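You operate a simulated robot arm through the tools that you are given. There is no shell and no other tool.

You run a simulated robot arm. Do the job below in one go: nothing can be reset, and whatever is moved stays where it is left.

Task
Fill the heater to about MAX, vent the air and start it at the heat on the card.
Fine: leave the flow wheel.

It is judged by the outcome, as a careful person would: the job done as asked, and still so three seconds after it is handed in. It fails if anything else is knocked over, pushed out of place, dropped, spilled or broken.

Robot
A 6-joint arm with a two-finger parallel gripper, fixed in place. Base frame: the origin is at the foot of the arm, x ahead of it, y to its left, z up; the work surface is at about z = 80. Units: cm, rad, N and s.
With the tool pointing down near the work surface it reaches from about 24 to 64 cm from the base axis. Its first joint turns from -1.152 to 1.152 rad. Payload 2.7 kg.
Tool frame: the origin (TCP) lies between the finger pads and is the grasp point; the fingertips stand 2.3 cm ahead of it; z points along the fingers, y is the line along which they close. Largest opening 9.4 cm; finger width 3.8, thickness 1; the body of the gripper, 5.4 by 9.6 cm, starts 3.9 cm behind the TCP.
Orientation is told as [roll, pitch, yaw] about the base's x, y, z axes, in that order, counted from this pose: with the fingers straight down and closing along the base's y, the tool's x points along the base's -x, its y along +y and its z along -z.

Tools
- The arm moves only by the tool send_rows. Its argument "steps" is a list that holds one entry, the list of rows, each a list of 6 numbers: the shift along the tool's x, y, z in units of 50 mm (1.0 is 50 mm), then the turn, a rotation vector about the tool's x, y, z in units of 4 degrees (1.0 is 4 degrees). In form: [[[tx, ty, tz, ax, ay, az], ...]]. A call has 1 to 20 rows; each row shifts and turns the commanded pose from where the row before left it, along the tool's axes as they then stand. "grip" is the closure, from 0 (fully open) to 1 (shut), set as the call begins (left out, the last holds). A call with a number of a shift or a turn outside -1 to 1 is refused whole. Each row takes 0.2 s and may step no farther than 5 cm and 0.15 rad from the row before; otherwise, or with a gripper value out of range, the whole call is refused. A pose out of reach is approached as far as the arm can. The call stops where the force on the tool passes 90 N (or 10 N more than at its start, if that is more) or the arm is blocked; 0.2 s more then pass. The fingers move at their own pace (about 4.5 cm/s each) and stop on an object; they squeeze with about 37 N. The grip force told is the motor's: it shows also when the fingers shut on nothing. Time passes only in rows, and 0.2 s behind the last, so rows that do not move let the fingers close. The reply holds the time, the measured pose of the TCP, the force on the tool along the base axes, the opening and the grip force, in the units named above and with some noise, with the torque about the TCP (base axes, N m) and any sound that the robot's microphone picked up.
- Cameras (640 x 400 px; columns grow to the right, rows downward): "scene" is fixed at [8.73, -43.91, 142.2]; the picture's right is [0.68, -0.74, 0.00], its down [-0.30, -0.27, -0.92] and it looks along [0.68, 0.62, -0.40] (base axes); focal length 300 px, centre (320, 200). "wrist" rides on the gripper at [8.6, 1.6, -7.5] in the tool frame; the picture's right is [-0.18, 0.98, 0.00], its down [-0.58, -0.11, -0.81] and it looks along [-0.79, -0.15, 0.59] (tool axes); focal length 243 px, centre (320, 200). There is no depth. A picture from a camera that has moved, and an enlarged one, comes with that camera's place and axes in the base frame and with its lens.
- grab_frame(camera): a new picture of that camera. No time passes.
- enlarge(camera, box): a new picture of the part [left, top, right, bottom] of that camera's present view, enlarged. No time passes.
- finish_job(): hands the job in; it is judged then, once.

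Nothing tells you positions but the pictures and the camera data. Unless the task says otherwise, let go and move clear before handing in.

The tools are called after "Call:" as a command line: name --argument value ..., lists and objects as JSON in quotes. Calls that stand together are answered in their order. send_rows: Moves the arm, as the interface text tells. Its arguments: {"type":"object","properties":{"steps":{"type":"array","items":{"type":"array","items":{"type":"array","items":{"type":"number"}}}},"grip":{"type":"number"}},"required":["steps"]} The other tools are called the same way: grab_frame (camera) takes a picture; enlarge (camera, box) takes an enlarged picture of a part of a camera's view; finish_job () hands the job in.

At the start:

```text
t: 0.0
tcp_pos: [35.77, 1.69, 131.04]
tool_rot: [0.001, -0.001, 0.0]
ft_force: [1.1, -0.8, 0.1]
moment: [-0.01, -0.01, 0.03]
finger_gap: 9.4
grip_force: 0.0
```

scene: 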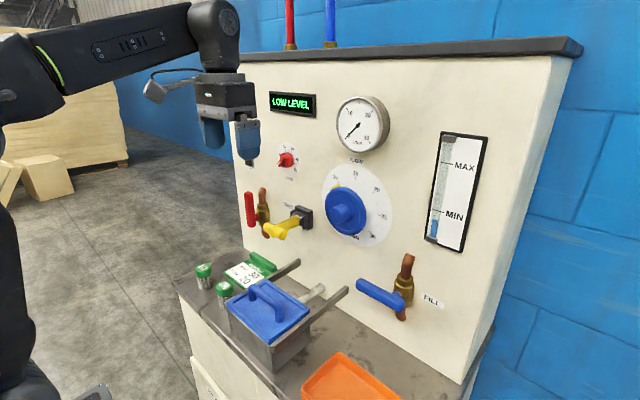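
wrist: 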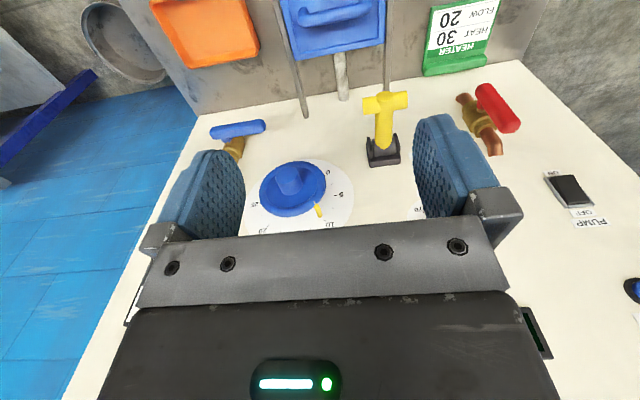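

I see a heater panel with a display reading "LOW LEVEL", a level gauge, a blue FILL lever, a big blue dial, a yellow valve, a red valve, a small red knob and a card in a green holder. I'll look closer before moving anything.

Call:
enlarge --camera "scene" --box '[230, 70, 390, 170]'

Call:
enlarge --camera "scene" --box '[230, 150, 390, 250]'

Call:
enlarge --camera "scene" --box '[340, 120, 500, 320]'

Call:
enlarge --camera "scene" --box '[170, 230, 360, 400]'

Call:
enlarge --camera "wrist" --box '[180, 0, 640, 300]'

```text
4.00 times, centred on (310, 120) of scene
camera zoom: at [8.73, -43.91, 142.2], right [0.68, -0.74, 0.0], down [-0.3, -0.27, -0.92], along [0.68, 0.62, -0.4], focal length 1200 px, centre (360, 520)
```

zoom: 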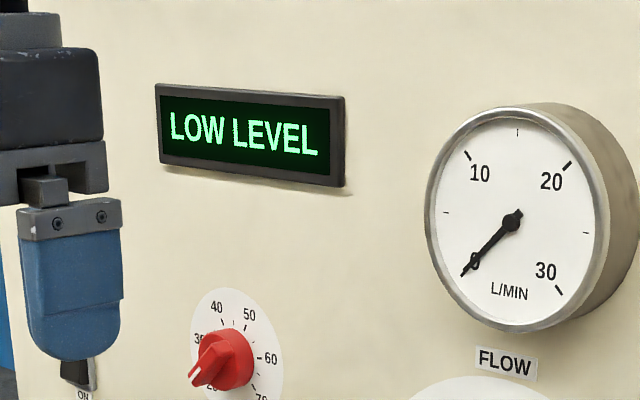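

```text
4.00 times, centred on (310, 200) of scene
camera zoom: at [8.73, -43.91, 142.2], right [0.68, -0.74, 0.0], down [-0.3, -0.27, -0.92], along [0.68, 0.62, -0.4], focal length 1200 px, centre (360, 200)
```

zoom: 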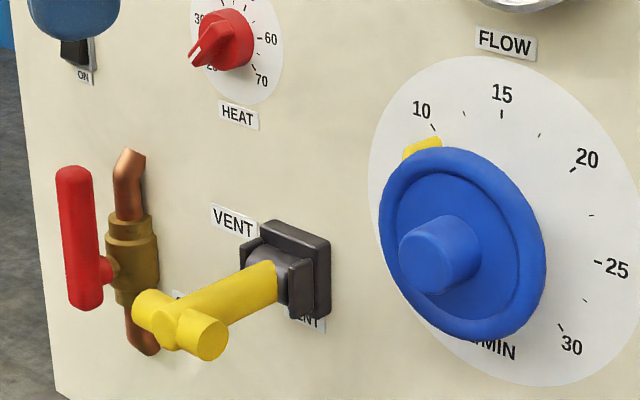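

```text
2.00 times, centred on (420, 220) of scene
camera zoom: at [8.73, -43.91, 142.2], right [0.68, -0.74, 0.0], down [-0.3, -0.27, -0.92], along [0.68, 0.62, -0.4], focal length 600 px, centre (120, 160)
```

zoom: 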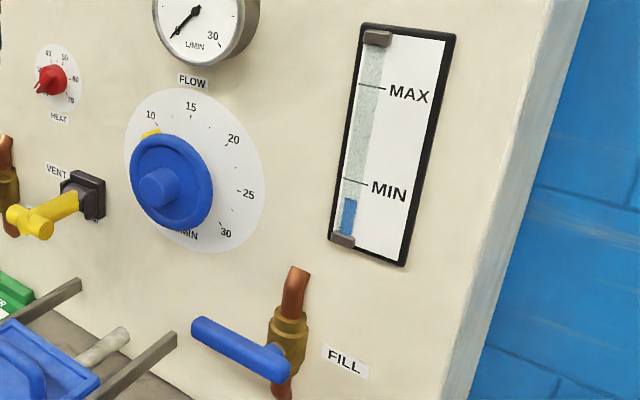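

```text
2.35 times, centred on (265, 315) of scene
camera zoom: at [8.73, -43.91, 142.2], right [0.68, -0.74, 0.0], down [-0.3, -0.27, -0.92], along [0.68, 0.62, -0.4], focal length 706 px, centre (449, -71)
```

zoom: 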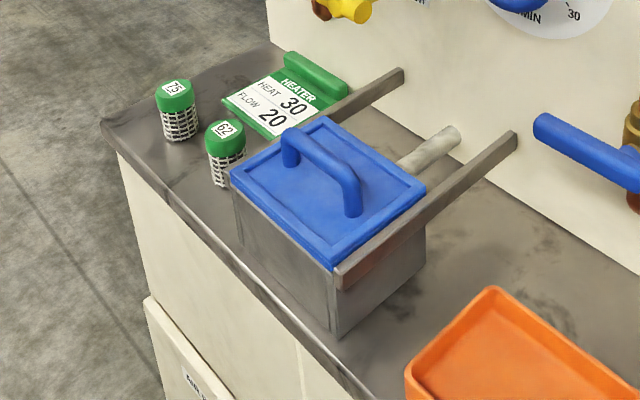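

```text
1.33 times, centred on (410, 150) of wrist
camera zoom: at [27.09, 3.4, 138.45], right [0.18, 0.98, 0.0], down [0.58, -0.11, 0.81], along [0.79, -0.15, -0.59], focal length 324 px, centre (200, 267)
```

zoom: 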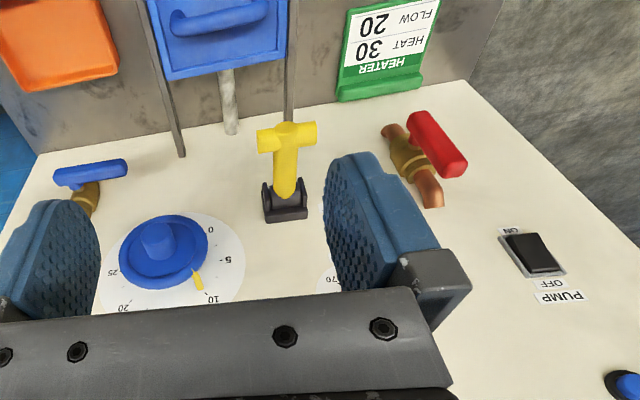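

The card says HEAT 30 and FLOW 20, and the flow wheel is to be left alone. The panel looks to be at about x = 61, with FILL near y = -23, vent near y = 9, heat knob near y = 13.5, the red valve near y = 24, and the pump switch and blue button near y = 33. I'll tilt the tool up in free space to get a better look at the labels.

Call:
send_rows --steps '[[[0, 0, 0, 0, -1, 0], [0, 0, 0, 0, -1, 0], [0, 0, 0, 0, -1, 0], [0, 0, 0, 0, -1, 0], [0, 0, 0, 0, -1, 0], [0, 0, 0, 0, -1, 0], [0, 0, 0, 0, -1, 0], [0, 0, 0, 0, -1, 0]]]'

Call:
grab_frame --camera "wrist"

Call:
grab_frame --camera "scene"

```text
t: 1.8
tcp_pos: [35.76, 1.69, 131.06]
tool_rot: [-0.001, -0.563, 0.001]
ft_force: [-0.4, 0.0, -0.5]
moment: [0.01, 0.01, 0.01]
finger_gap: 9.4
grip_force: 0.1
```

```text
taken
camera wrist: at [24.47, 3.43, 132.71], right [0.16, 0.98, 0.1], down [0.06, -0.11, 0.99], along [0.99, -0.15, -0.08], focal length 243 px, centre (320, 200)
```

wrist: 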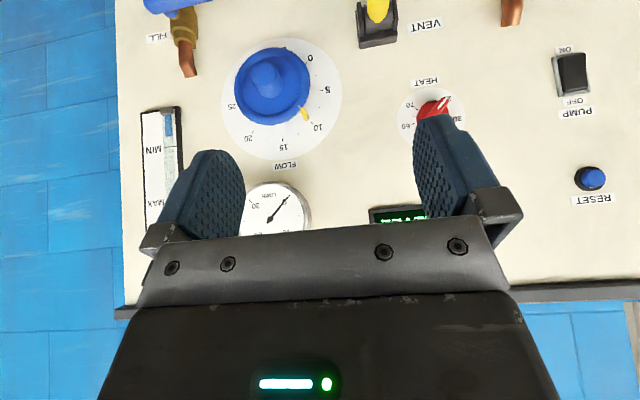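

```text
taken
```

scene: 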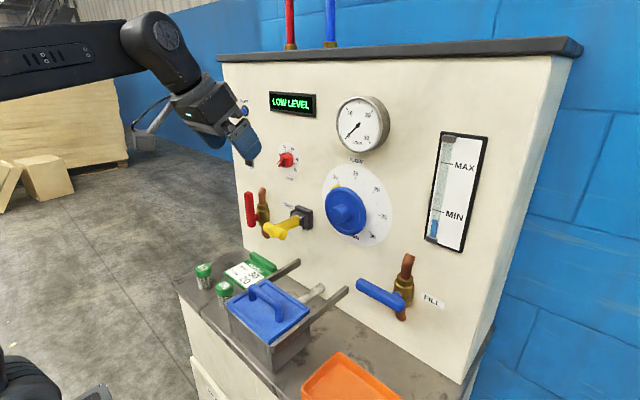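

The blue button is labelled RESET, and the pump switch has OFF at the top and ON at the bottom. I'll zoom in on the vent, the red valve and the container under them before touching anything.

Call:
enlarge --camera "wrist" --box '[340, 0, 640, 190]'

Call:
enlarge --camera "scene" --box '[235, 180, 335, 243]'

Call:
enlarge --camera "scene" --box '[220, 80, 320, 143]'

Call:
enlarge --camera "scene" --box '[180, 240, 400, 400]'

Call:
enlarge --camera "wrist" --box '[110, 0, 340, 150]'

```text
2.11 times, centred on (490, 95) of wrist
camera zoom: at [24.47, 3.43, 132.71], right [0.16, 0.98, 0.1], down [0.06, -0.11, 0.99], along [0.99, -0.15, -0.08], focal length 511 px, centre (-38, 421)
```

zoom: 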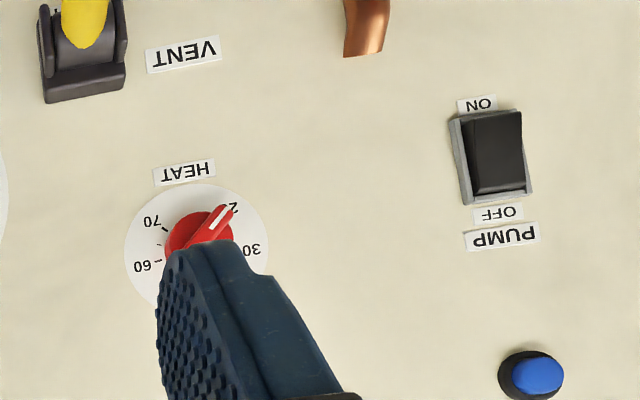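

```text
6.35 times, centred on (285, 212) of scene
camera zoom: at [8.73, -43.91, 142.2], right [0.68, -0.74, 0.0], down [-0.3, -0.27, -0.92], along [0.68, 0.62, -0.4], focal length 1905 px, centre (542, 127)
```

zoom: 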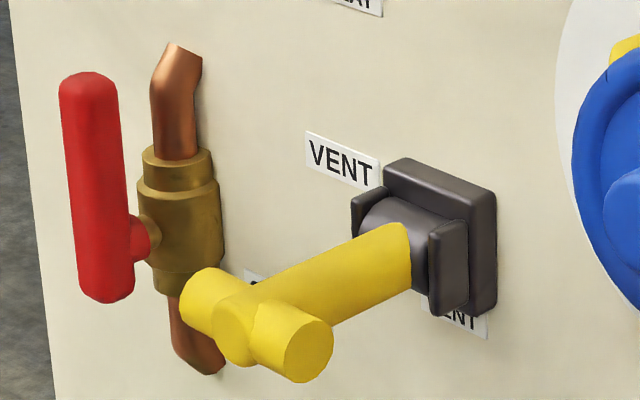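

```text
6.35 times, centred on (270, 112) of scene
camera zoom: at [8.73, -43.91, 142.2], right [0.68, -0.74, 0.0], down [-0.3, -0.27, -0.92], along [0.68, 0.62, -0.4], focal length 1905 px, centre (638, 762)
```

zoom: 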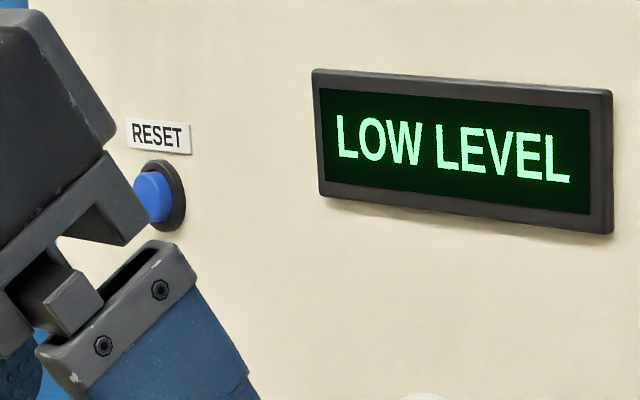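

```text
2.50 times, centred on (290, 320) of scene
camera zoom: at [8.73, -43.91, 142.2], right [0.68, -0.74, 0.0], down [-0.3, -0.27, -0.92], along [0.68, 0.62, -0.4], focal length 750 px, centre (395, -100)
```

zoom: 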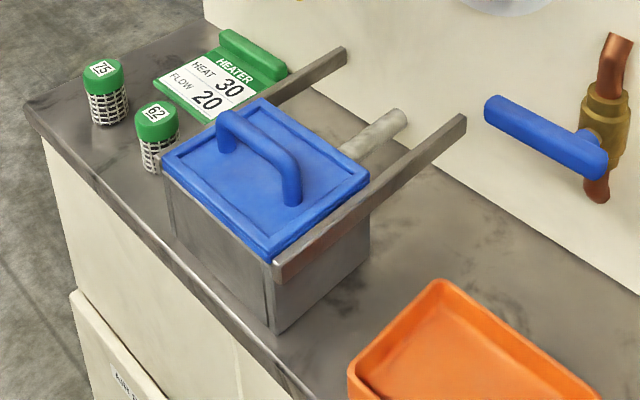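

```text
2.67 times, centred on (225, 75) of wrist
camera zoom: at [24.47, 3.43, 132.71], right [0.16, 0.98, 0.1], down [0.06, -0.11, 0.99], along [0.99, -0.15, -0.08], focal length 647 px, centre (573, 533)
```

zoom: 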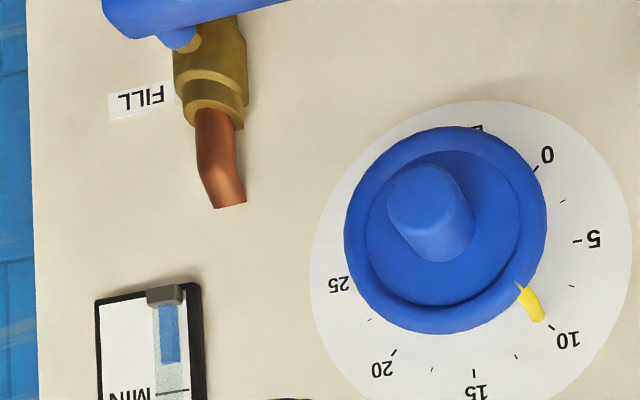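

The vent is a yellow T-handle on a hinge with labels partly hidden behind it, and the red valve's label is hidden too. I'll lower the camera, staying about x = 35 and well above the container (its lid is near z = 91), to read the labels.

Call:
send_rows --steps '[[[0.427, 0.277, 0.677, 0, 0, 0], [0.427, 0.277, 0.677, 0, 0, 0], [0.427, 0.277, 0.677, 0, 0, 0], [0.427, 0.277, 0.677, 0, 0, 0], [0.427, 0.277, 0.677, 0, 0, 0], [0.427, 0.277, 0.677, 0, 0, 0]]]'

Call:
grab_frame --camera "wrist"

Call:
grab_frame --camera "scene"

```text
t: 3.2
tcp_pos: [36.1, 9.9, 106.68]
tool_rot: [0.001, -0.56, 0.0]
ft_force: [-1.4, -0.4, 0.3]
moment: [0.02, 0.01, 0.0]
finger_gap: 9.38
grip_force: 0.0
```

```text
taken
camera wrist: at [24.69, 11.53, 108.54], right [0.16, 0.98, 0.1], down [0.06, -0.11, 0.99], along [0.99, -0.15, -0.08], focal length 243 px, centre (320, 200)
```

wrist: 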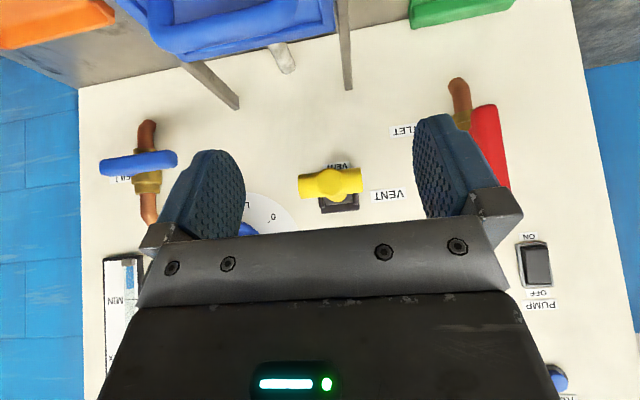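

```text
taken
```

scene: 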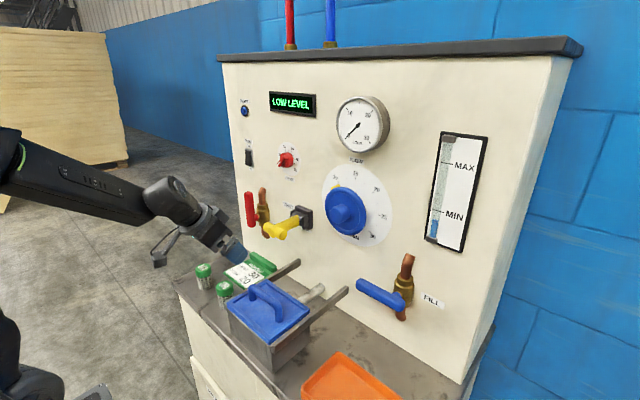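

Call:
enlarge --camera "wrist" --box '[280, 100, 540, 262]'

Call:
enlarge --camera "scene" --box '[225, 85, 325, 215]'

Call:
enlarge --camera "wrist" --box '[310, 140, 410, 220]'

Call:
enlarge --camera "scene" --box '[265, 135, 315, 185]'

```text
2.46 times, centred on (410, 181) of wrist
camera zoom: at [24.69, 11.53, 108.54], right [0.16, 0.98, 0.1], down [0.06, -0.11, 0.99], along [0.99, -0.15, -0.08], focal length 597 px, centre (98, 247)
```

zoom: 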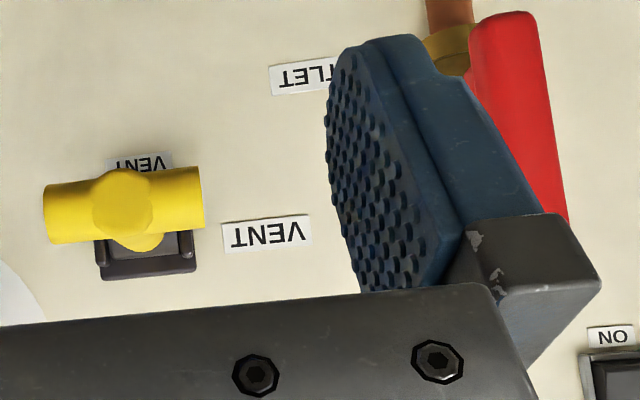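

```text
3.08 times, centred on (275, 150) of scene
camera zoom: at [8.72, -43.91, 142.2], right [0.68, -0.74, 0.0], down [-0.3, -0.27, -0.92], along [0.68, 0.62, -0.4], focal length 923 px, centre (458, 354)
```

zoom: 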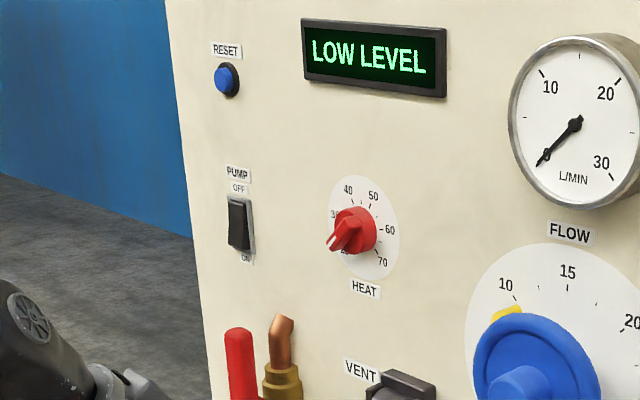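

```text
5.00 times, centred on (360, 180) of wrist
camera zoom: at [24.69, 11.53, 108.54], right [0.16, 0.98, 0.1], down [0.06, -0.11, 0.99], along [0.99, -0.15, -0.08], focal length 1213 px, centre (120, 300)
```

zoom: 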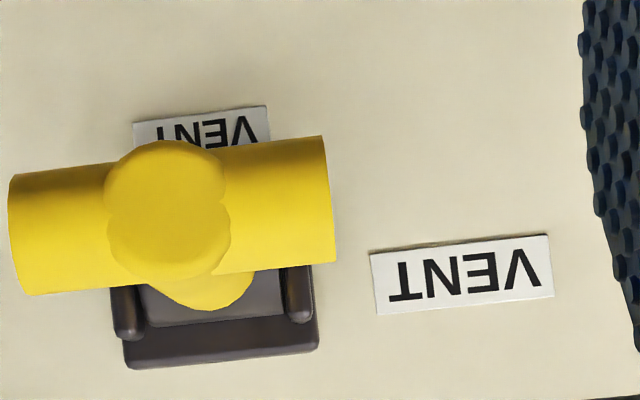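

```text
8.00 times, centred on (290, 160) of scene
camera zoom: at [8.72, -43.91, 142.2], right [0.68, -0.74, 0.0], down [-0.3, -0.27, -0.92], along [0.68, 0.62, -0.4], focal length 2400 px, centre (560, 520)
```

zoom: 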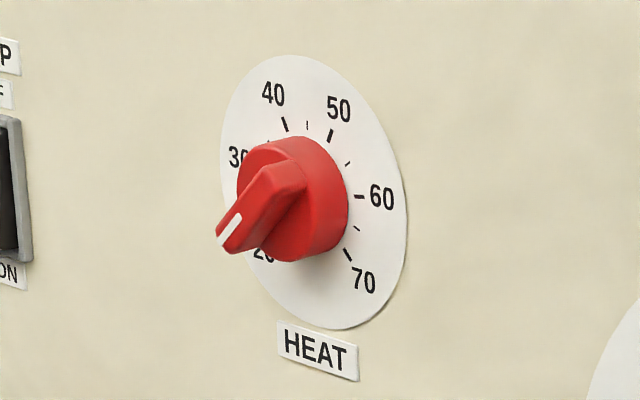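

The labels are clear now: the red valve is OUTLET (handle vertical, open), FILL is the blue lever (horizontal, closed), and the vent lever sticks straight out at about (51.7, 8.8, 104.6) with a "VENT" label below it. The FILL handle seems to run from its pivot near (55, -23, 98) to a tip near y = -13. I'll go there first, staying high and clear, and level the tool so it points at the panel.

Call:
send_rows --steps '[[[-0.288, -0.867, 0.0437, 0, 0, 0], [-0.288, -0.867, 0.0437, 0, 0, 0], [-0.288, -0.867, 0.0437, 0, 0, 0], [-0.288, -0.867, 0.0437, 0, 0, 0], [-0.288, -0.867, 0.0437, 0, 0, 0], [-0.288, -0.867, 0.0437, 0, 0, 0]]]'

Call:
send_rows --steps '[[[0, 0, 0, 0, -1, 0], [0, 0, 0, 0, -1, 0], [0, 0, 0, 0, -1, 0], [0, 0, 0, 0, -1, 0], [0, 0, 0, 0, -1, 0], [0, 0, 0, 0, -1, 0], [0, 0, 0, 0, -1, 0], [0, 0, 0, 0, -1, 0], [0, 0, 0, 0, -1, 0], [0, 0, 0, 0, -1, 0], [0, 0, 0, 0, -1, 0], [0, 0, 0, 0, -1, 0], [0, 0, 0, 0, -1, 0], [0, 0, 0, 0, -1, 0], [0, 0, 0, 0, -0.48, 0]]]'

Call:
grab_frame --camera "wrist"

Call:
grab_frame --camera "scene"

```text
t: 4.6
tcp_pos: [44.16, -16.55, 110.74]
tool_rot: [0.0, -0.56, 0.0]
ft_force: [-0.4, 0.1, -0.4]
moment: [-0.03, -0.01, 0.05]
finger_gap: 9.41
grip_force: 0.1
```

```text
t: 7.8
tcp_pos: [43.83, -16.06, 110.34]
tool_rot: [-2.128, -1.571, 2.13]
ft_force: [0.2, -0.1, -0.1]
moment: [-0.02, 0.01, -0.02]
finger_gap: 9.39
grip_force: 0.0
```

```text
taken
camera wrist: at [36.26, -14.34, 101.73], right [0.0, 0.98, 0.18], down [-0.81, -0.11, 0.58], along [0.59, -0.15, 0.79], focal length 243 px, centre (320, 200)
```

wrist: 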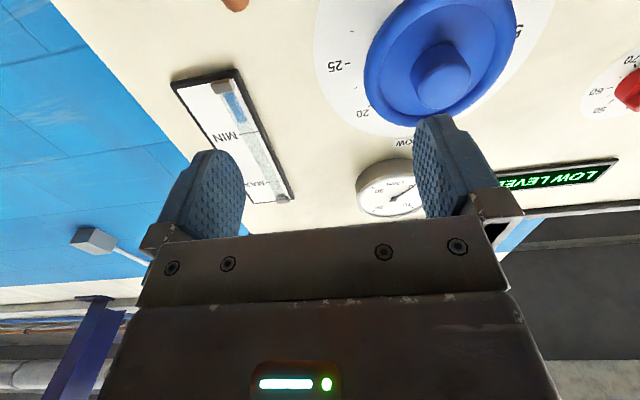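

```text
taken
```

scene: 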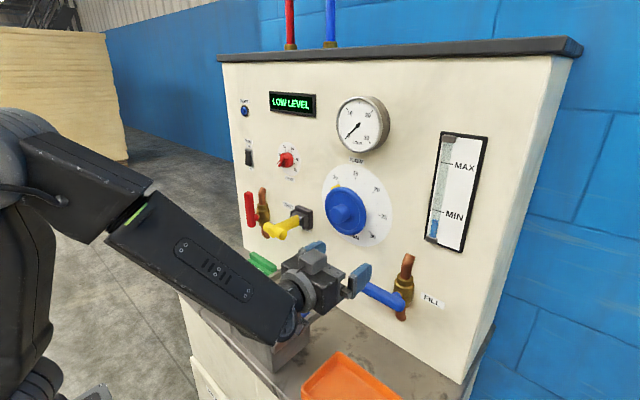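

The tool now points straight at the panel and nothing was touched. Next I'll roll it so the fingers close vertically, ready to take the horizontal FILL handle.

Call:
send_rows --steps '[[[0, 0, 0, 0, 0, -1], [0, 0, 0, 0, 0, -1], [0, 0, 0, 0, 0, -1], [0, 0, 0, 0, 0, -1], [0, 0, 0, 0, 0, -1], [0, 0, 0, 0, 0, -1], [0, 0, 0, 0, 0, -1], [0, 0, 0, 0, 0, -1], [0, 0, 0, 0, 0, -1], [0, 0, 0, 0, 0, -1], [0, 0, 0, 0, 0, -1], [0, 0, 0, 0, 0, -1], [0, 0, 0, 0, 0, -1], [0, 0, 0, 0, 0, -1], [0, 0, 0, 0, 0, -1], [0, 0, 0, 0, 0, -1], [0, 0, 0, 0, 0, -1], [0, 0, 0, 0, 0, -1], [0, 0, 0, 0, 0, -1], [0, 0, 0, 0, 0, -1]]]'

Call:
send_rows --steps '[[[0, 0, 0, 0, 0, -1], [0, 0, 0, 0, 0, -1], [0, 0, 0, 0, 0, -0.5]]]'

Call:
grab_frame --camera "wrist"

Call:
grab_frame --camera "scene"

```text
t: 12.0
tcp_pos: [41.83, -24.0, 133.77]
tool_rot: [-1.565, -0.176, 1.568]
ft_force: [-0.4, -0.1, 0.3]
moment: [-0.03, -0.02, -0.02]
finger_gap: 9.41
grip_force: 0.0
out of reach, approached as far as the arm can: row 6, 7, 8, 9, 10, 11, 12, 13, 14, 15, 16, 17, 18, 19, 20
```

```text
t: 12.8
tcp_pos: [42.28, -24.07, 137.5]
tool_rot: [-1.565, -0.002, 1.57]
ft_force: [1.0, -0.6, 0.0]
moment: [0.01, 0.0, 0.02]
finger_gap: 9.38
grip_force: 0.1
out of reach, approached as far as the arm can: row 1, 2, 3
```

```text
taken
camera wrist: at [34.72, -32.6, 136.03], right [-0.01, 0.19, -0.98], down [-0.81, 0.58, 0.11], along [0.59, 0.79, 0.15], focal length 243 px, centre (320, 200)
```

wrist: 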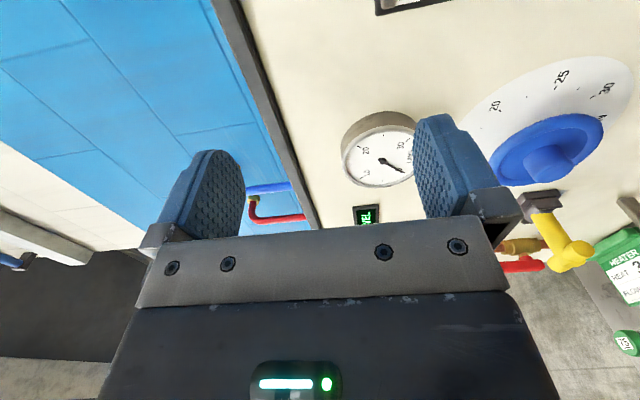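

```text
taken
```

scene: 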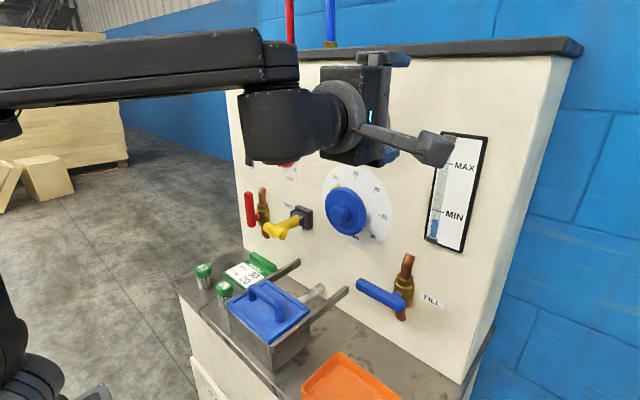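

The roll drove the arm to an unreachable orientation at that height, so it backed off upward to z ≈ 137 without touching anything. I need to understand the wrist limits before going on, so I'll look at the arm closely.

Call:
enlarge --camera "scene" --box '[0, 0, 480, 300]'

Call:
enlarge --camera "scene" --box '[340, 120, 500, 320]'

```text
1.33 times, centred on (240, 150) of scene
camera zoom: at [8.72, -43.91, 142.2], right [0.68, -0.74, 0.0], down [-0.3, -0.27, -0.92], along [0.68, 0.62, -0.4], focal length 400 px, centre (427, 267)
```

zoom: 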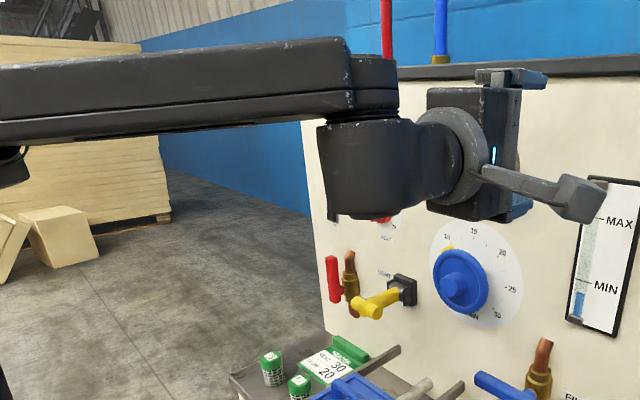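

```text
2.00 times, centred on (420, 220) of scene
camera zoom: at [8.72, -43.91, 142.2], right [0.68, -0.74, 0.0], down [-0.3, -0.27, -0.92], along [0.68, 0.62, -0.4], focal length 600 px, centre (120, 160)
```

zoom: 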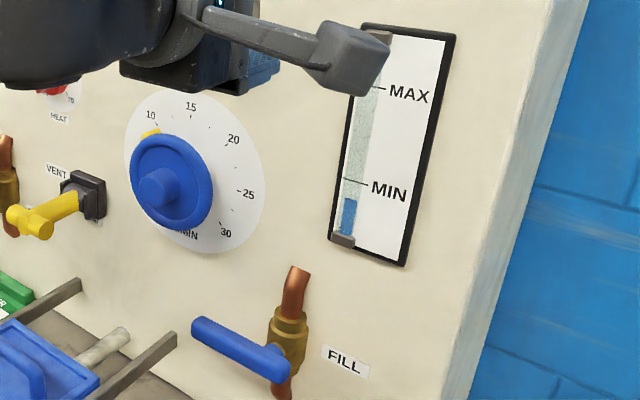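

The wrist reached its roll limit after about -24°, and the forearm then made up the rest. I'll undo that roll and see how far the tool can turn the other way.

Call:
send_rows --steps '[[[0, 0, 0, 0, 0, 1], [0, 0, 0, 0, 0, 1], [0, 0, 0, 0, 0, 1], [0, 0, 0, 0, 0, 1], [0, 0, 0, 0, 0, 1], [0, 0, 0, 0, 0, 1]]]'

```text
t: 14.2
tcp_pos: [42.16, -23.86, 137.6]
tool_rot: [-1.571, -0.42, 1.57]
ft_force: [-0.1, 0.1, 0.1]
moment: [-0.02, -0.01, -0.06]
finger_gap: 9.39
grip_force: 0.0
```

Call:
send_rows --steps '[[[0, 0, 0, 0, 0, 1], [0, 0, 0, 0, 0, 1], [0, 0, 0, 0, 0, 1], [0, 0, 0, 0, 0, 1], [0, 0, 0, 0, 0, 1], [0, 0, 0, 0, 0, 1], [0, 0, 0, 0, 0, 1], [0, 0, 0, 0, 0, 1], [0, 0, 0, 0, 0, 1], [0, 0, 0, 0, 0, 1], [0, 0, 0, 0, 0, 1], [0, 0, 0, 0, 0, 1], [0, 0, 0, 0, 0, 1], [0, 0, 0, 0, 0, 1], [0, 0, 0, 0, 0, 1], [0, 0, 0, 0, 0, 1], [0, 0, 0, 0, 0, 0.48]]]'

Call:
grab_frame --camera "scene"

```text
t: 17.8
tcp_pos: [42.26, -23.94, 137.83]
tool_rot: [-1.493, -1.572, 1.488]
ft_force: [0.2, 0.2, -0.5]
moment: [-0.02, -0.02, -0.01]
finger_gap: 9.4
grip_force: 0.0
```

```text
taken
```

scene: 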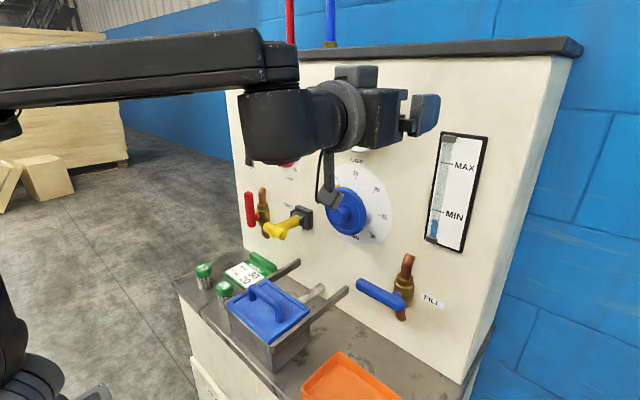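

At this height the tool can roll freely back to upright. I'll test how far it rolls in the positive direction, in free space.

Call:
send_rows --steps '[[[0, 0, 0, 0, 0, 1], [0, 0, 0, 0, 0, 1], [0, 0, 0, 0, 0, 1], [0, 0, 0, 0, 0, 1], [0, 0, 0, 0, 0, 1], [0, 0, 0, 0, 0, 1], [0, 0, 0, 0, 0, 1], [0, 0, 0, 0, 0, 1], [0, 0, 0, 0, 0, 1], [0, 0, 0, 0, 0, 1], [0, 0, 0, 0, 0, 1], [0, 0, 0, 0, 0, 1], [0, 0, 0, 0, 0, 1], [0, 0, 0, 0, 0, 1], [0, 0, 0, 0, 0, 1], [0, 0, 0, 0, 0, 1], [0, 0, 0, 0, 0, 1], [0, 0, 0, 0, 0, 1], [0, 0, 0, 0, 0, 1], [0, 0, 0, 0, 0, 1]]]'

Call:
grab_frame --camera "scene"

Call:
grab_frame --camera "wrist"

```text
t: 22.0
tcp_pos: [42.3, -23.93, 137.73]
tool_rot: [1.571, -0.175, -1.57]
ft_force: [-0.3, 0.2, 0.1]
moment: [-0.01, -0.06, 0.02]
finger_gap: 9.42
grip_force: 0.0
```

```text
taken
```

scene: 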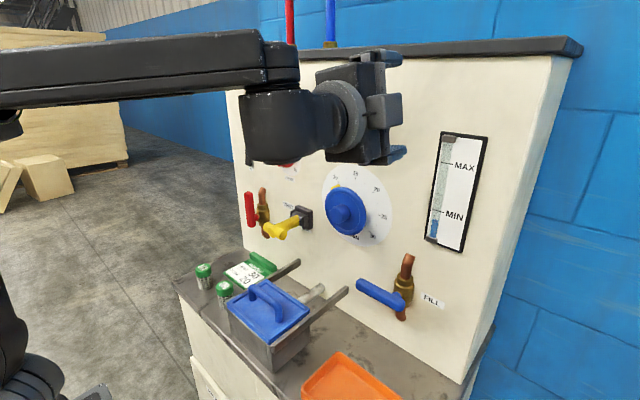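

```text
taken
camera wrist: at [34.86, -15.09, 137.76], right [0.0, -0.01, 1.0], down [-0.81, -0.59, -0.01], along [0.59, -0.81, -0.01], focal length 243 px, centre (320, 200)
```

wrist: 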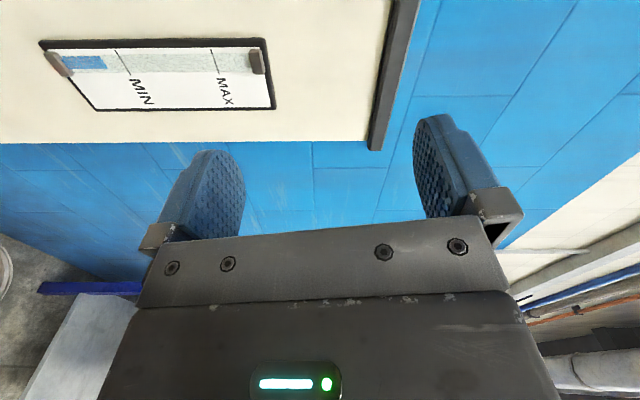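

The positive roll works freely. I'll finish rolling to +90° (fingers closing vertically) and then lower toward the FILL handle height while still well back from the panel.

Call:
send_rows --steps '[[[0, 0, 0, 0, 0, 1], [0, 0, 0, 0, 0, 1], [0, 0, 0, 0, 0, 0.5], [0, -0.8, 0, 0, 0, 0], [0, -0.8, 0, 0, 0, 0], [0, -0.8, 0, 0, 0, 0]]]'

Call:
grab_frame --camera "scene"

```text
t: 23.4
tcp_pos: [42.26, -23.74, 125.61]
tool_rot: [1.57, -0.003, -1.57]
ft_force: [0.9, 1.2, 1.0]
moment: [-0.03, -0.03, -0.02]
finger_gap: 9.4
grip_force: 0.2
```

```text
taken
```

scene: 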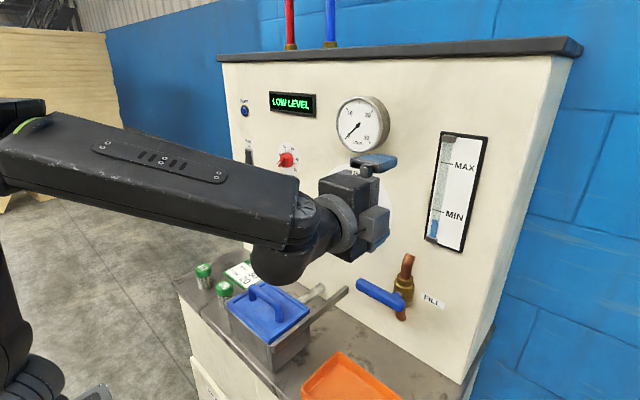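

This posture reaches lower without trouble. I'll continue down and over to about y = -18, z = 105, still at x = 42, and look at the handle from there.

Call:
send_rows --steps '[[[0.38, -0.9, 0, 0, 0, 0], [0.38, -0.9, 0, 0, 0, 0], [0.38, -0.9, 0, 0, 0, 0], [0, -0.9, 0, 0, 0, 0]]]'

Call:
grab_frame --camera "scene"

Call:
grab_frame --camera "wrist"

```text
t: 24.4
tcp_pos: [42.19, -17.94, 107.61]
tool_rot: [1.571, -0.004, -1.572]
ft_force: [0.6, 0.3, 1.0]
moment: [0.01, -0.01, -0.01]
finger_gap: 9.42
grip_force: 0.0
```

```text
taken
```

scene: 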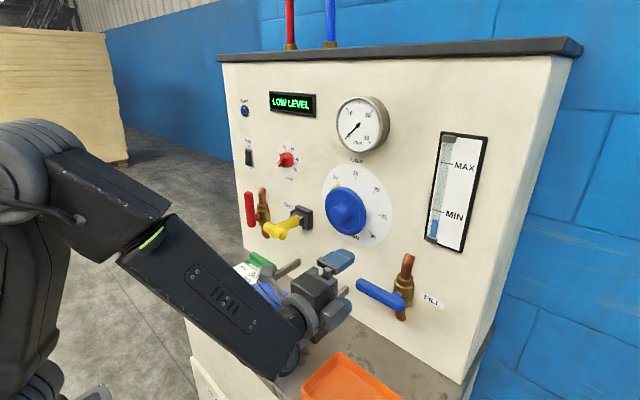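

```text
taken
camera wrist: at [34.68, -9.23, 109.32], right [0.0, -0.18, 0.98], down [-0.81, -0.58, -0.11], along [0.59, -0.79, -0.15], focal length 243 px, centre (320, 200)
```

wrist: 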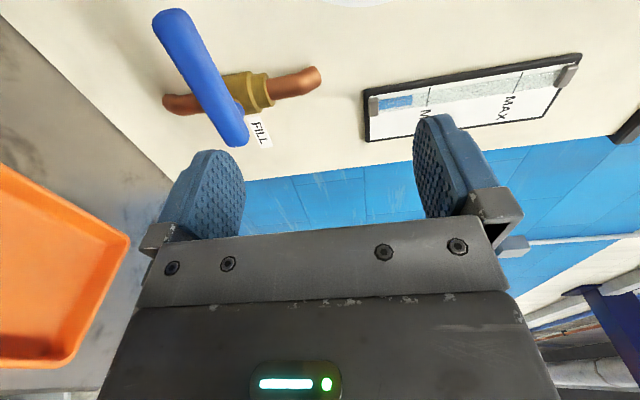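

I now place the FILL handle from its tip at about (55, -13.3, 97.9) to y ≈ -24.5, pivoting near y = -22, z = 98.3. Before grasping I'll check, in free space here, that the wrist can roll a further 90°, since that is what turning the handle upright needs.

Call:
send_rows --steps '[[[0, 0, 0, 0, 0, 1], [0, 0, 0, 0, 0, 1], [0, 0, 0, 0, 0, 1], [0, 0, 0, 0, 0, 1], [0, 0, 0, 0, 0, 1], [0, 0, 0, 0, 0, 1], [0, 0, 0, 0, 0, 1], [0, 0, 0, 0, 0, 1], [0, 0, 0, 0, 0, 1], [0, 0, 0, 0, 0, 1]]]'

```text
t: 26.6
tcp_pos: [42.4, -18.32, 107.73]
tool_rot: [1.57, 0.698, -1.571]
ft_force: [0.0, -0.6, 0.1]
moment: [0.0, -0.01, 0.01]
finger_gap: 9.44
grip_force: 0.1
```

Call:
send_rows --steps '[[[0, 0, 0, 0, 0, 1], [0, 0, 0, 0, 0, 1], [0, 0, 0, 0, 0, 1], [0, 0, 0, 0, 0, 1], [0, 0, 0, 0, 0, 1], [0, 0, 0, 0, 0, 1], [0, 0, 0, 0, 0, 1], [0, 0, 0, 0, 0, 1], [0, 0, 0, 0, 0, 1], [0, 0, 0, 0, 0, 1], [0, 0, 0, 0, 0, 1], [0, 0, 0, 0, 0, 1], [0, 0, 0, 0, 0, 0.5]]]'

Call:
grab_frame --camera "wrist"

Call:
grab_frame --camera "scene"

```text
t: 29.4
tcp_pos: [42.17, -18.28, 107.66]
tool_rot: [1.521, 1.571, -1.622]
ft_force: [0.1, 1.0, -0.5]
moment: [-0.04, 0.01, -0.03]
finger_gap: 9.41
grip_force: 0.1
```

```text
taken
camera wrist: at [34.73, -19.89, 116.33], right [0.0, -0.98, -0.18], down [-0.81, 0.11, -0.58], along [0.59, 0.15, -0.79], focal length 243 px, centre (320, 200)
```

wrist: 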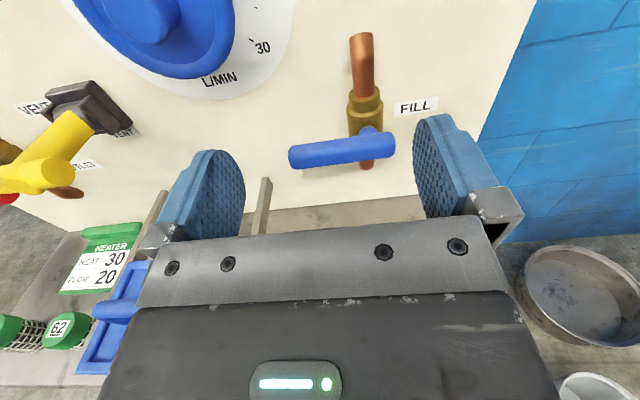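

```text
taken
```

scene: 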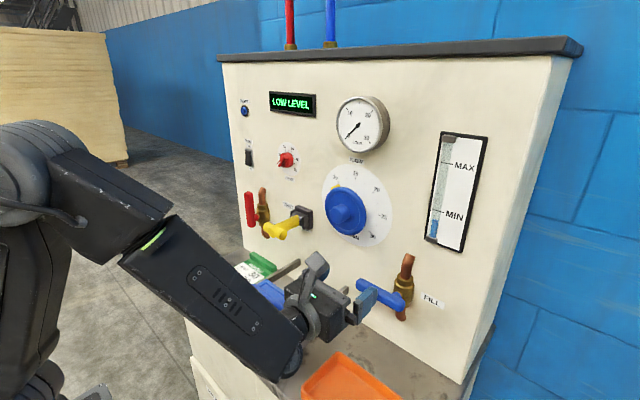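

The wrist rolls all the way to an upright camera view, so the handle can be gripped and turned through its full quarter turn. I'll roll back to vertical-closing fingers and line up with the handle at y = -16, z = 98, still short of it.

Call:
send_rows --steps '[[[0, 0, 0, 0, 0, -1], [0, 0, 0, 0, 0, -1], [0, 0, 0, 0, 0, -1], [0, 0, 0, 0, 0, -1], [0, 0, 0, 0, 0, -1], [0, 0, 0, 0, 0, -1], [0, 0, 0, 0, 0, -1], [0, 0, 0, 0, 0, -1], [0, 0, 0, 0, 0, -1], [0, 0, 0, 0, 0, -1], [0, 0, 0, 0, 0, -1], [0, 0, 0, 0, 0, -1], [0, 0, 0, 0, 0, -1], [0, 0, 0, 0, 0, -1], [0, 0, 0, 0, 0, -1], [0, 0, 0, 0, 0, -1], [0, 0, 0, 0, 0, -1], [0, 0, 0, 0, 0, -1], [0, 0, 0, 0, 0, -1], [0, 0, 0, 0, 0, -1]]]'

Call:
send_rows --steps '[[[0, 0, 0, 0, 0, -1], [0, 0, 0, 0, 0, -1], [0, 0, 0, 0, 0, -0.5], [0.22, -0.9, 0, 0, 0, 0], [0.22, -0.9, 0, 0, 0, 0]]]'

Call:
grab_frame --camera "wrist"

Call:
grab_frame --camera "scene"

```text
t: 33.6
tcp_pos: [42.12, -18.29, 107.62]
tool_rot: [1.573, 0.172, -1.57]
ft_force: [0.5, 0.7, -0.2]
moment: [0.0, 0.0, 0.0]
finger_gap: 9.39
grip_force: 0.2
```

```text
t: 34.8
tcp_pos: [42.22, -16.38, 99.01]
tool_rot: [1.572, -0.002, -1.572]
ft_force: [0.0, -1.0, 0.1]
moment: [-0.03, 0.04, 0.03]
finger_gap: 9.42
grip_force: 0.0
```

```text
taken
camera wrist: at [34.76, -7.65, 100.57], right [0.0, -0.18, 0.98], down [-0.81, -0.58, -0.11], along [0.59, -0.79, -0.15], focal length 243 px, centre (320, 200)
```

wrist: 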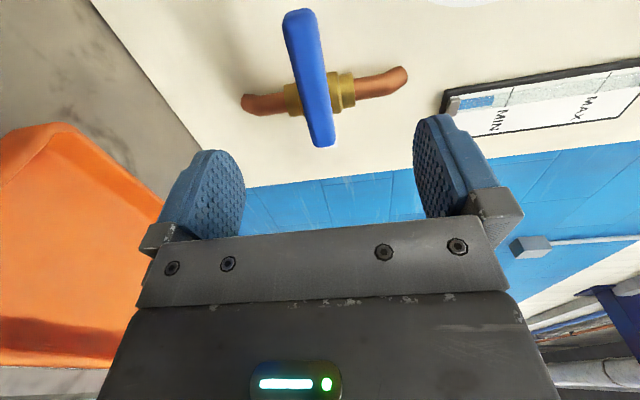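

```text
taken
```

scene: 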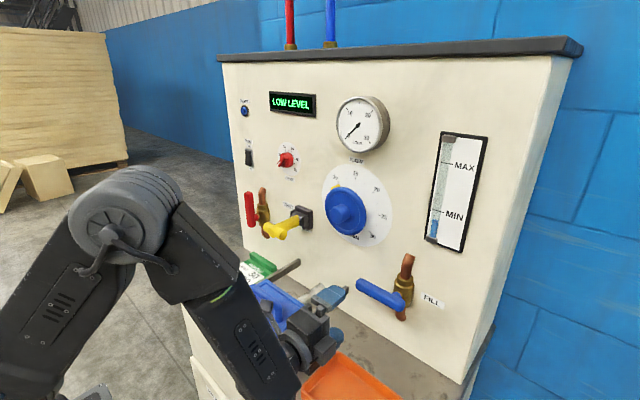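

The handle lies between the open fingers in view. I'll drop 1.1 cm to its centre line and move forward to straddle it, without closing yet.

Call:
send_rows --steps '[[[0.05, -0.22, 0, 0, 0, 0], [0, 0, 0.5, 0, 0, 0], [0, 0, 0.5, 0, 0, 0], [0, 0, 0.5, 0, 0, 0], [0, 0, 0.5, 0, 0, 0], [0, 0, 0.5, 0, 0, 0]]]'

Call:
grab_frame --camera "wrist"

Call:
grab_frame --camera "scene"

```text
t: 36.2
tcp_pos: [54.57, -15.96, 97.37]
tool_rot: [1.568, -0.003, -1.571]
ft_force: [0.1, -0.5, -0.2]
moment: [0.0, 0.02, 0.0]
finger_gap: 9.38
grip_force: 0.0
```

```text
taken
camera wrist: at [47.22, -7.18, 99.0], right [0.0, -0.18, 0.98], down [-0.81, -0.58, -0.11], along [0.59, -0.79, -0.15], focal length 243 px, centre (320, 200)
```

wrist: 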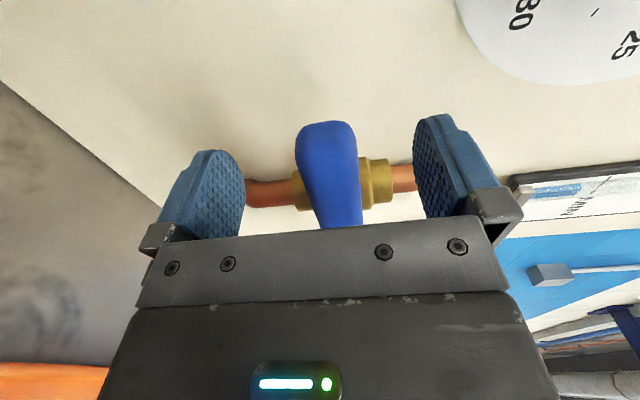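

```text
taken
```

scene: 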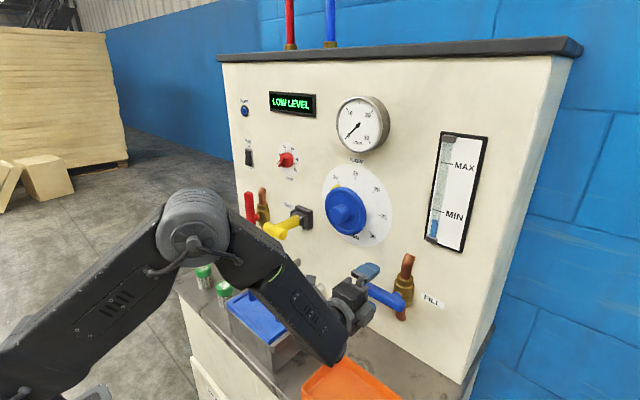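

The handle is centred between the fingers with no contact. Closing on it now.

Call:
send_rows --steps '[[[0, 0, 0, 0, 0, 0], [0, 0, 0, 0, 0, 0], [0, 0, 0, 0, 0, 0], [0, 0, 0, 0, 0, 0], [0, 0, 0, 0, 0, 0], [0, 0, 0, 0, 0, 0]]]' --grip 1

Call:
grab_frame --camera "wrist"

Call:
enlarge --camera "scene" --box '[340, 120, 500, 320]'

```text
t: 37.6
tcp_pos: [54.79, -16.01, 98.02]
tool_rot: [1.589, -0.006, -1.569]
ft_force: [-13.9, 4.0, 32.1]
moment: [-0.82, 0.03, 0.19]
finger_gap: 2.46
grip_force: 45.0
```

```text
taken
camera wrist: at [47.18, -7.18, 99.37], right [-0.01, -0.18, 0.98], down [-0.8, -0.58, -0.12], along [0.59, -0.79, -0.13], focal length 243 px, centre (320, 200)
```

wrist: 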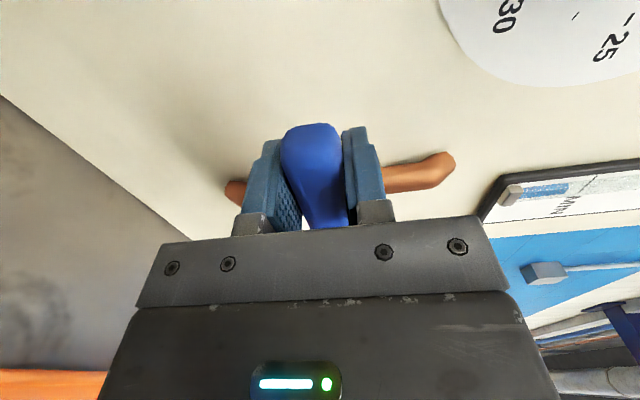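

```text
2.00 times, centred on (420, 220) of scene
camera zoom: at [8.63, -43.88, 142.22], right [0.68, -0.74, 0.0], down [-0.29, -0.27, -0.92], along [0.68, 0.62, -0.4], focal length 600 px, centre (120, 160)
```

zoom: 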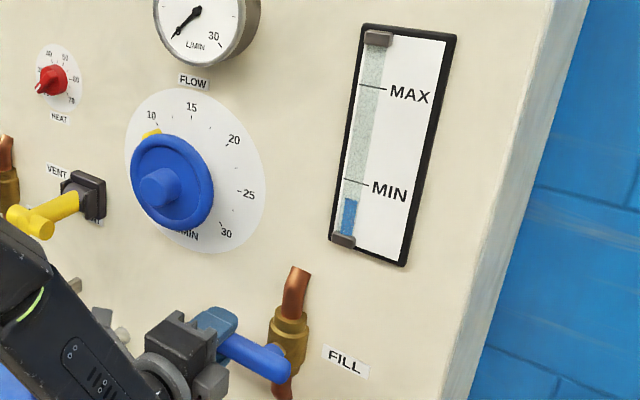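

The handle is held (gap 2.46 cm) but the commanded height is about 0.5 cm low, which shows as 32 N. I'll relax that offset first and read the forces.

Call:
send_rows --steps '[[[0, 0.1, -0.03, 0, 0, 0], [0, 0, 0, 0, 0, 0]]]'

```text
t: 38.2
tcp_pos: [54.62, -15.85, 98.06]
tool_rot: [1.572, -0.002, -1.574]
ft_force: [23.7, -4.2, 10.0]
moment: [-0.13, -0.09, -0.26]
finger_gap: 2.45
grip_force: 45.3
```

Call:
send_rows --steps '[[[-0.003, 0.1, 0.02, 0, 0, 1], [-0.003, 0.085, 0, 0, 0, 1], [-0.003, 0.085, 0, 0, 0, 1]]]'

Call:
enlarge --camera "scene" --box '[340, 120, 500, 320]'

```text
t: 39.0
tcp_pos: [54.6, -16.01, 99.22]
tool_rot: [1.57, 0.209, -1.573]
ft_force: [17.8, -3.6, 3.4]
moment: [-0.25, 0.06, -0.55]
finger_gap: 2.47
grip_force: 44.8
```

```text
2.00 times, centred on (420, 220) of scene
camera zoom: at [8.77, -43.92, 142.19], right [0.68, -0.74, 0.0], down [-0.3, -0.27, -0.92], along [0.68, 0.62, -0.4], focal length 600 px, centre (120, 160)
```

zoom: 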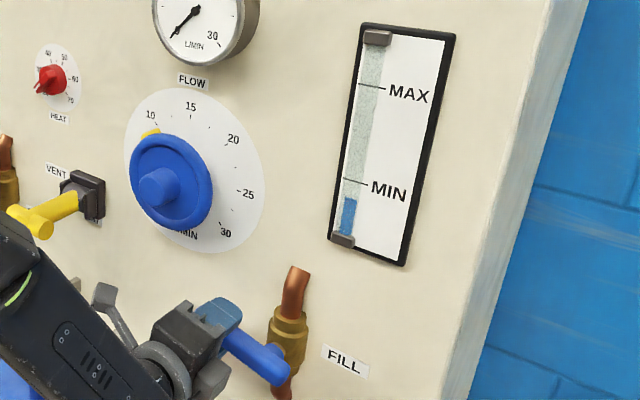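

The handle turns upward easily (12° so far), level unchanged. Continuing in small steps while watching the gauge.

Call:
send_rows --steps '[[[-0.003, 0.085, 0.02, 0, 0, 1], [-0.003, 0.085, 0, 0, 0, 1], [-0.003, 0.085, 0, 0, 0, 1], [-0.003, 0.085, 0, 0, 0, 1]]]'

Call:
enlarge --camera "scene" --box '[340, 120, 500, 320]'

```text
t: 40.0
tcp_pos: [54.64, -16.58, 100.74]
tool_rot: [1.567, 0.489, -1.574]
ft_force: [-18.6, -8.7, -0.6]
moment: [-0.21, -0.47, 1.19]
finger_gap: 2.47
grip_force: 44.9
```

```text
2.00 times, centred on (420, 220) of scene
camera zoom: at [8.67, -43.93, 142.2], right [0.68, -0.74, 0.0], down [-0.3, -0.27, -0.92], along [0.68, 0.62, -0.4], focal length 600 px, centre (120, 160)
```

zoom: 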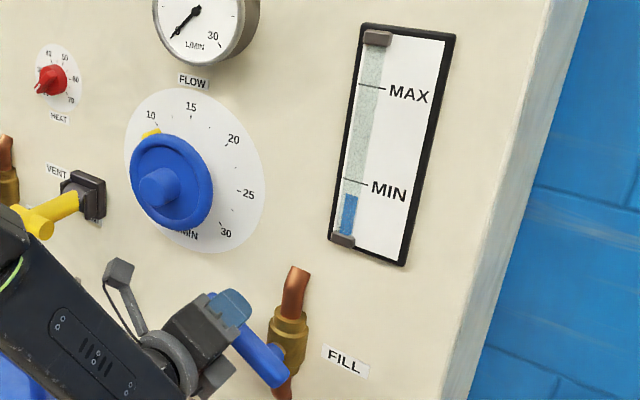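

Call:
send_rows --steps '[[[-0.003, 0.085, -0.01, 0, 0, 1], [-0.003, 0.085, 0, 0, 0, 1], [-0.003, 0.085, 0, 0, 0, 1], [-0.003, 0.085, 0, 0, 0, 1]]]'

Call:
enlarge --camera "scene" --box '[420, 130, 500, 255]'

Call:
grab_frame --camera "scene"

```text
t: 41.0
tcp_pos: [54.73, -17.61, 102.21]
tool_rot: [1.566, 0.768, -1.577]
ft_force: [-18.4, -14.6, -8.6]
moment: [-0.29, -0.1, 0.21]
finger_gap: 2.44
grip_force: 44.8
```

```text
3.20 times, centred on (460, 192) of scene
camera zoom: at [8.68, -43.96, 142.19], right [0.68, -0.74, 0.0], down [-0.3, -0.27, -0.92], along [0.68, 0.62, -0.4], focal length 960 px, centre (-128, 224)
```

zoom: 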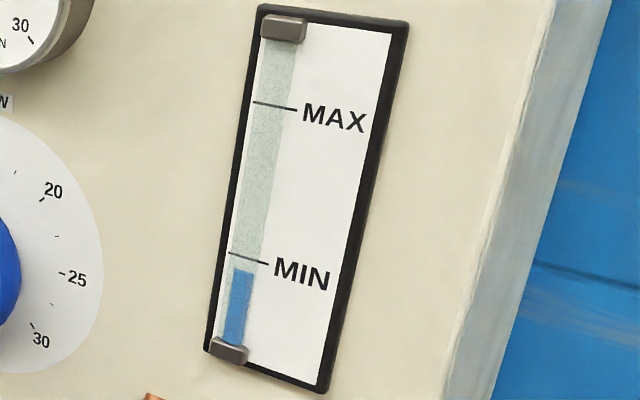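

```text
taken
```

scene: 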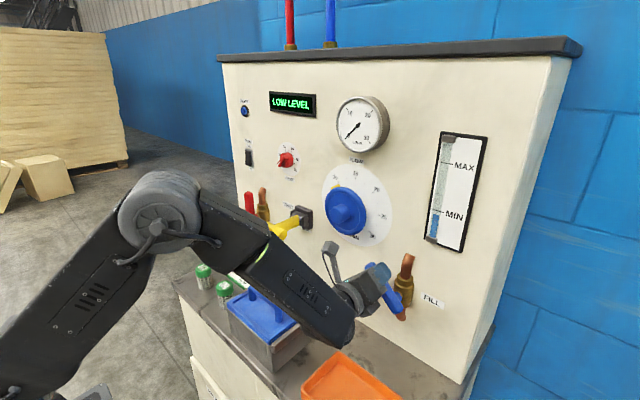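

The water is rising steadily with the valve about half open. I'll hold here and time the rate.

Call:
send_rows --steps '[[[0, 0, 0, 0, 0, 0], [0, 0, 0, 0, 0, 0], [0, 0, 0, 0, 0, 0], [0, 0, 0, 0, 0, 0]]]'

Call:
enlarge --camera "scene" --box '[420, 130, 500, 255]'

```text
t: 42.0
tcp_pos: [54.67, -17.66, 102.24]
tool_rot: [1.568, 0.767, -1.576]
ft_force: [-12.6, -16.5, -11.6]
moment: [-0.21, 0.04, -0.15]
finger_gap: 2.46
grip_force: 45.2
```

```text
3.20 times, centred on (460, 192) of scene
camera zoom: at [8.71, -43.96, 142.18], right [0.68, -0.74, 0.0], down [-0.3, -0.27, -0.92], along [0.68, 0.62, -0.4], focal length 960 px, centre (-128, 224)
```

zoom: 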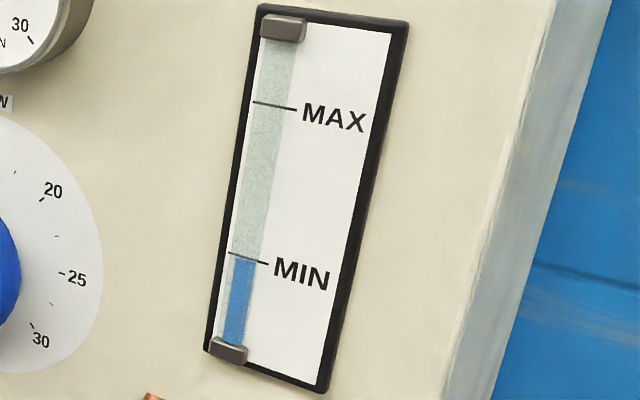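

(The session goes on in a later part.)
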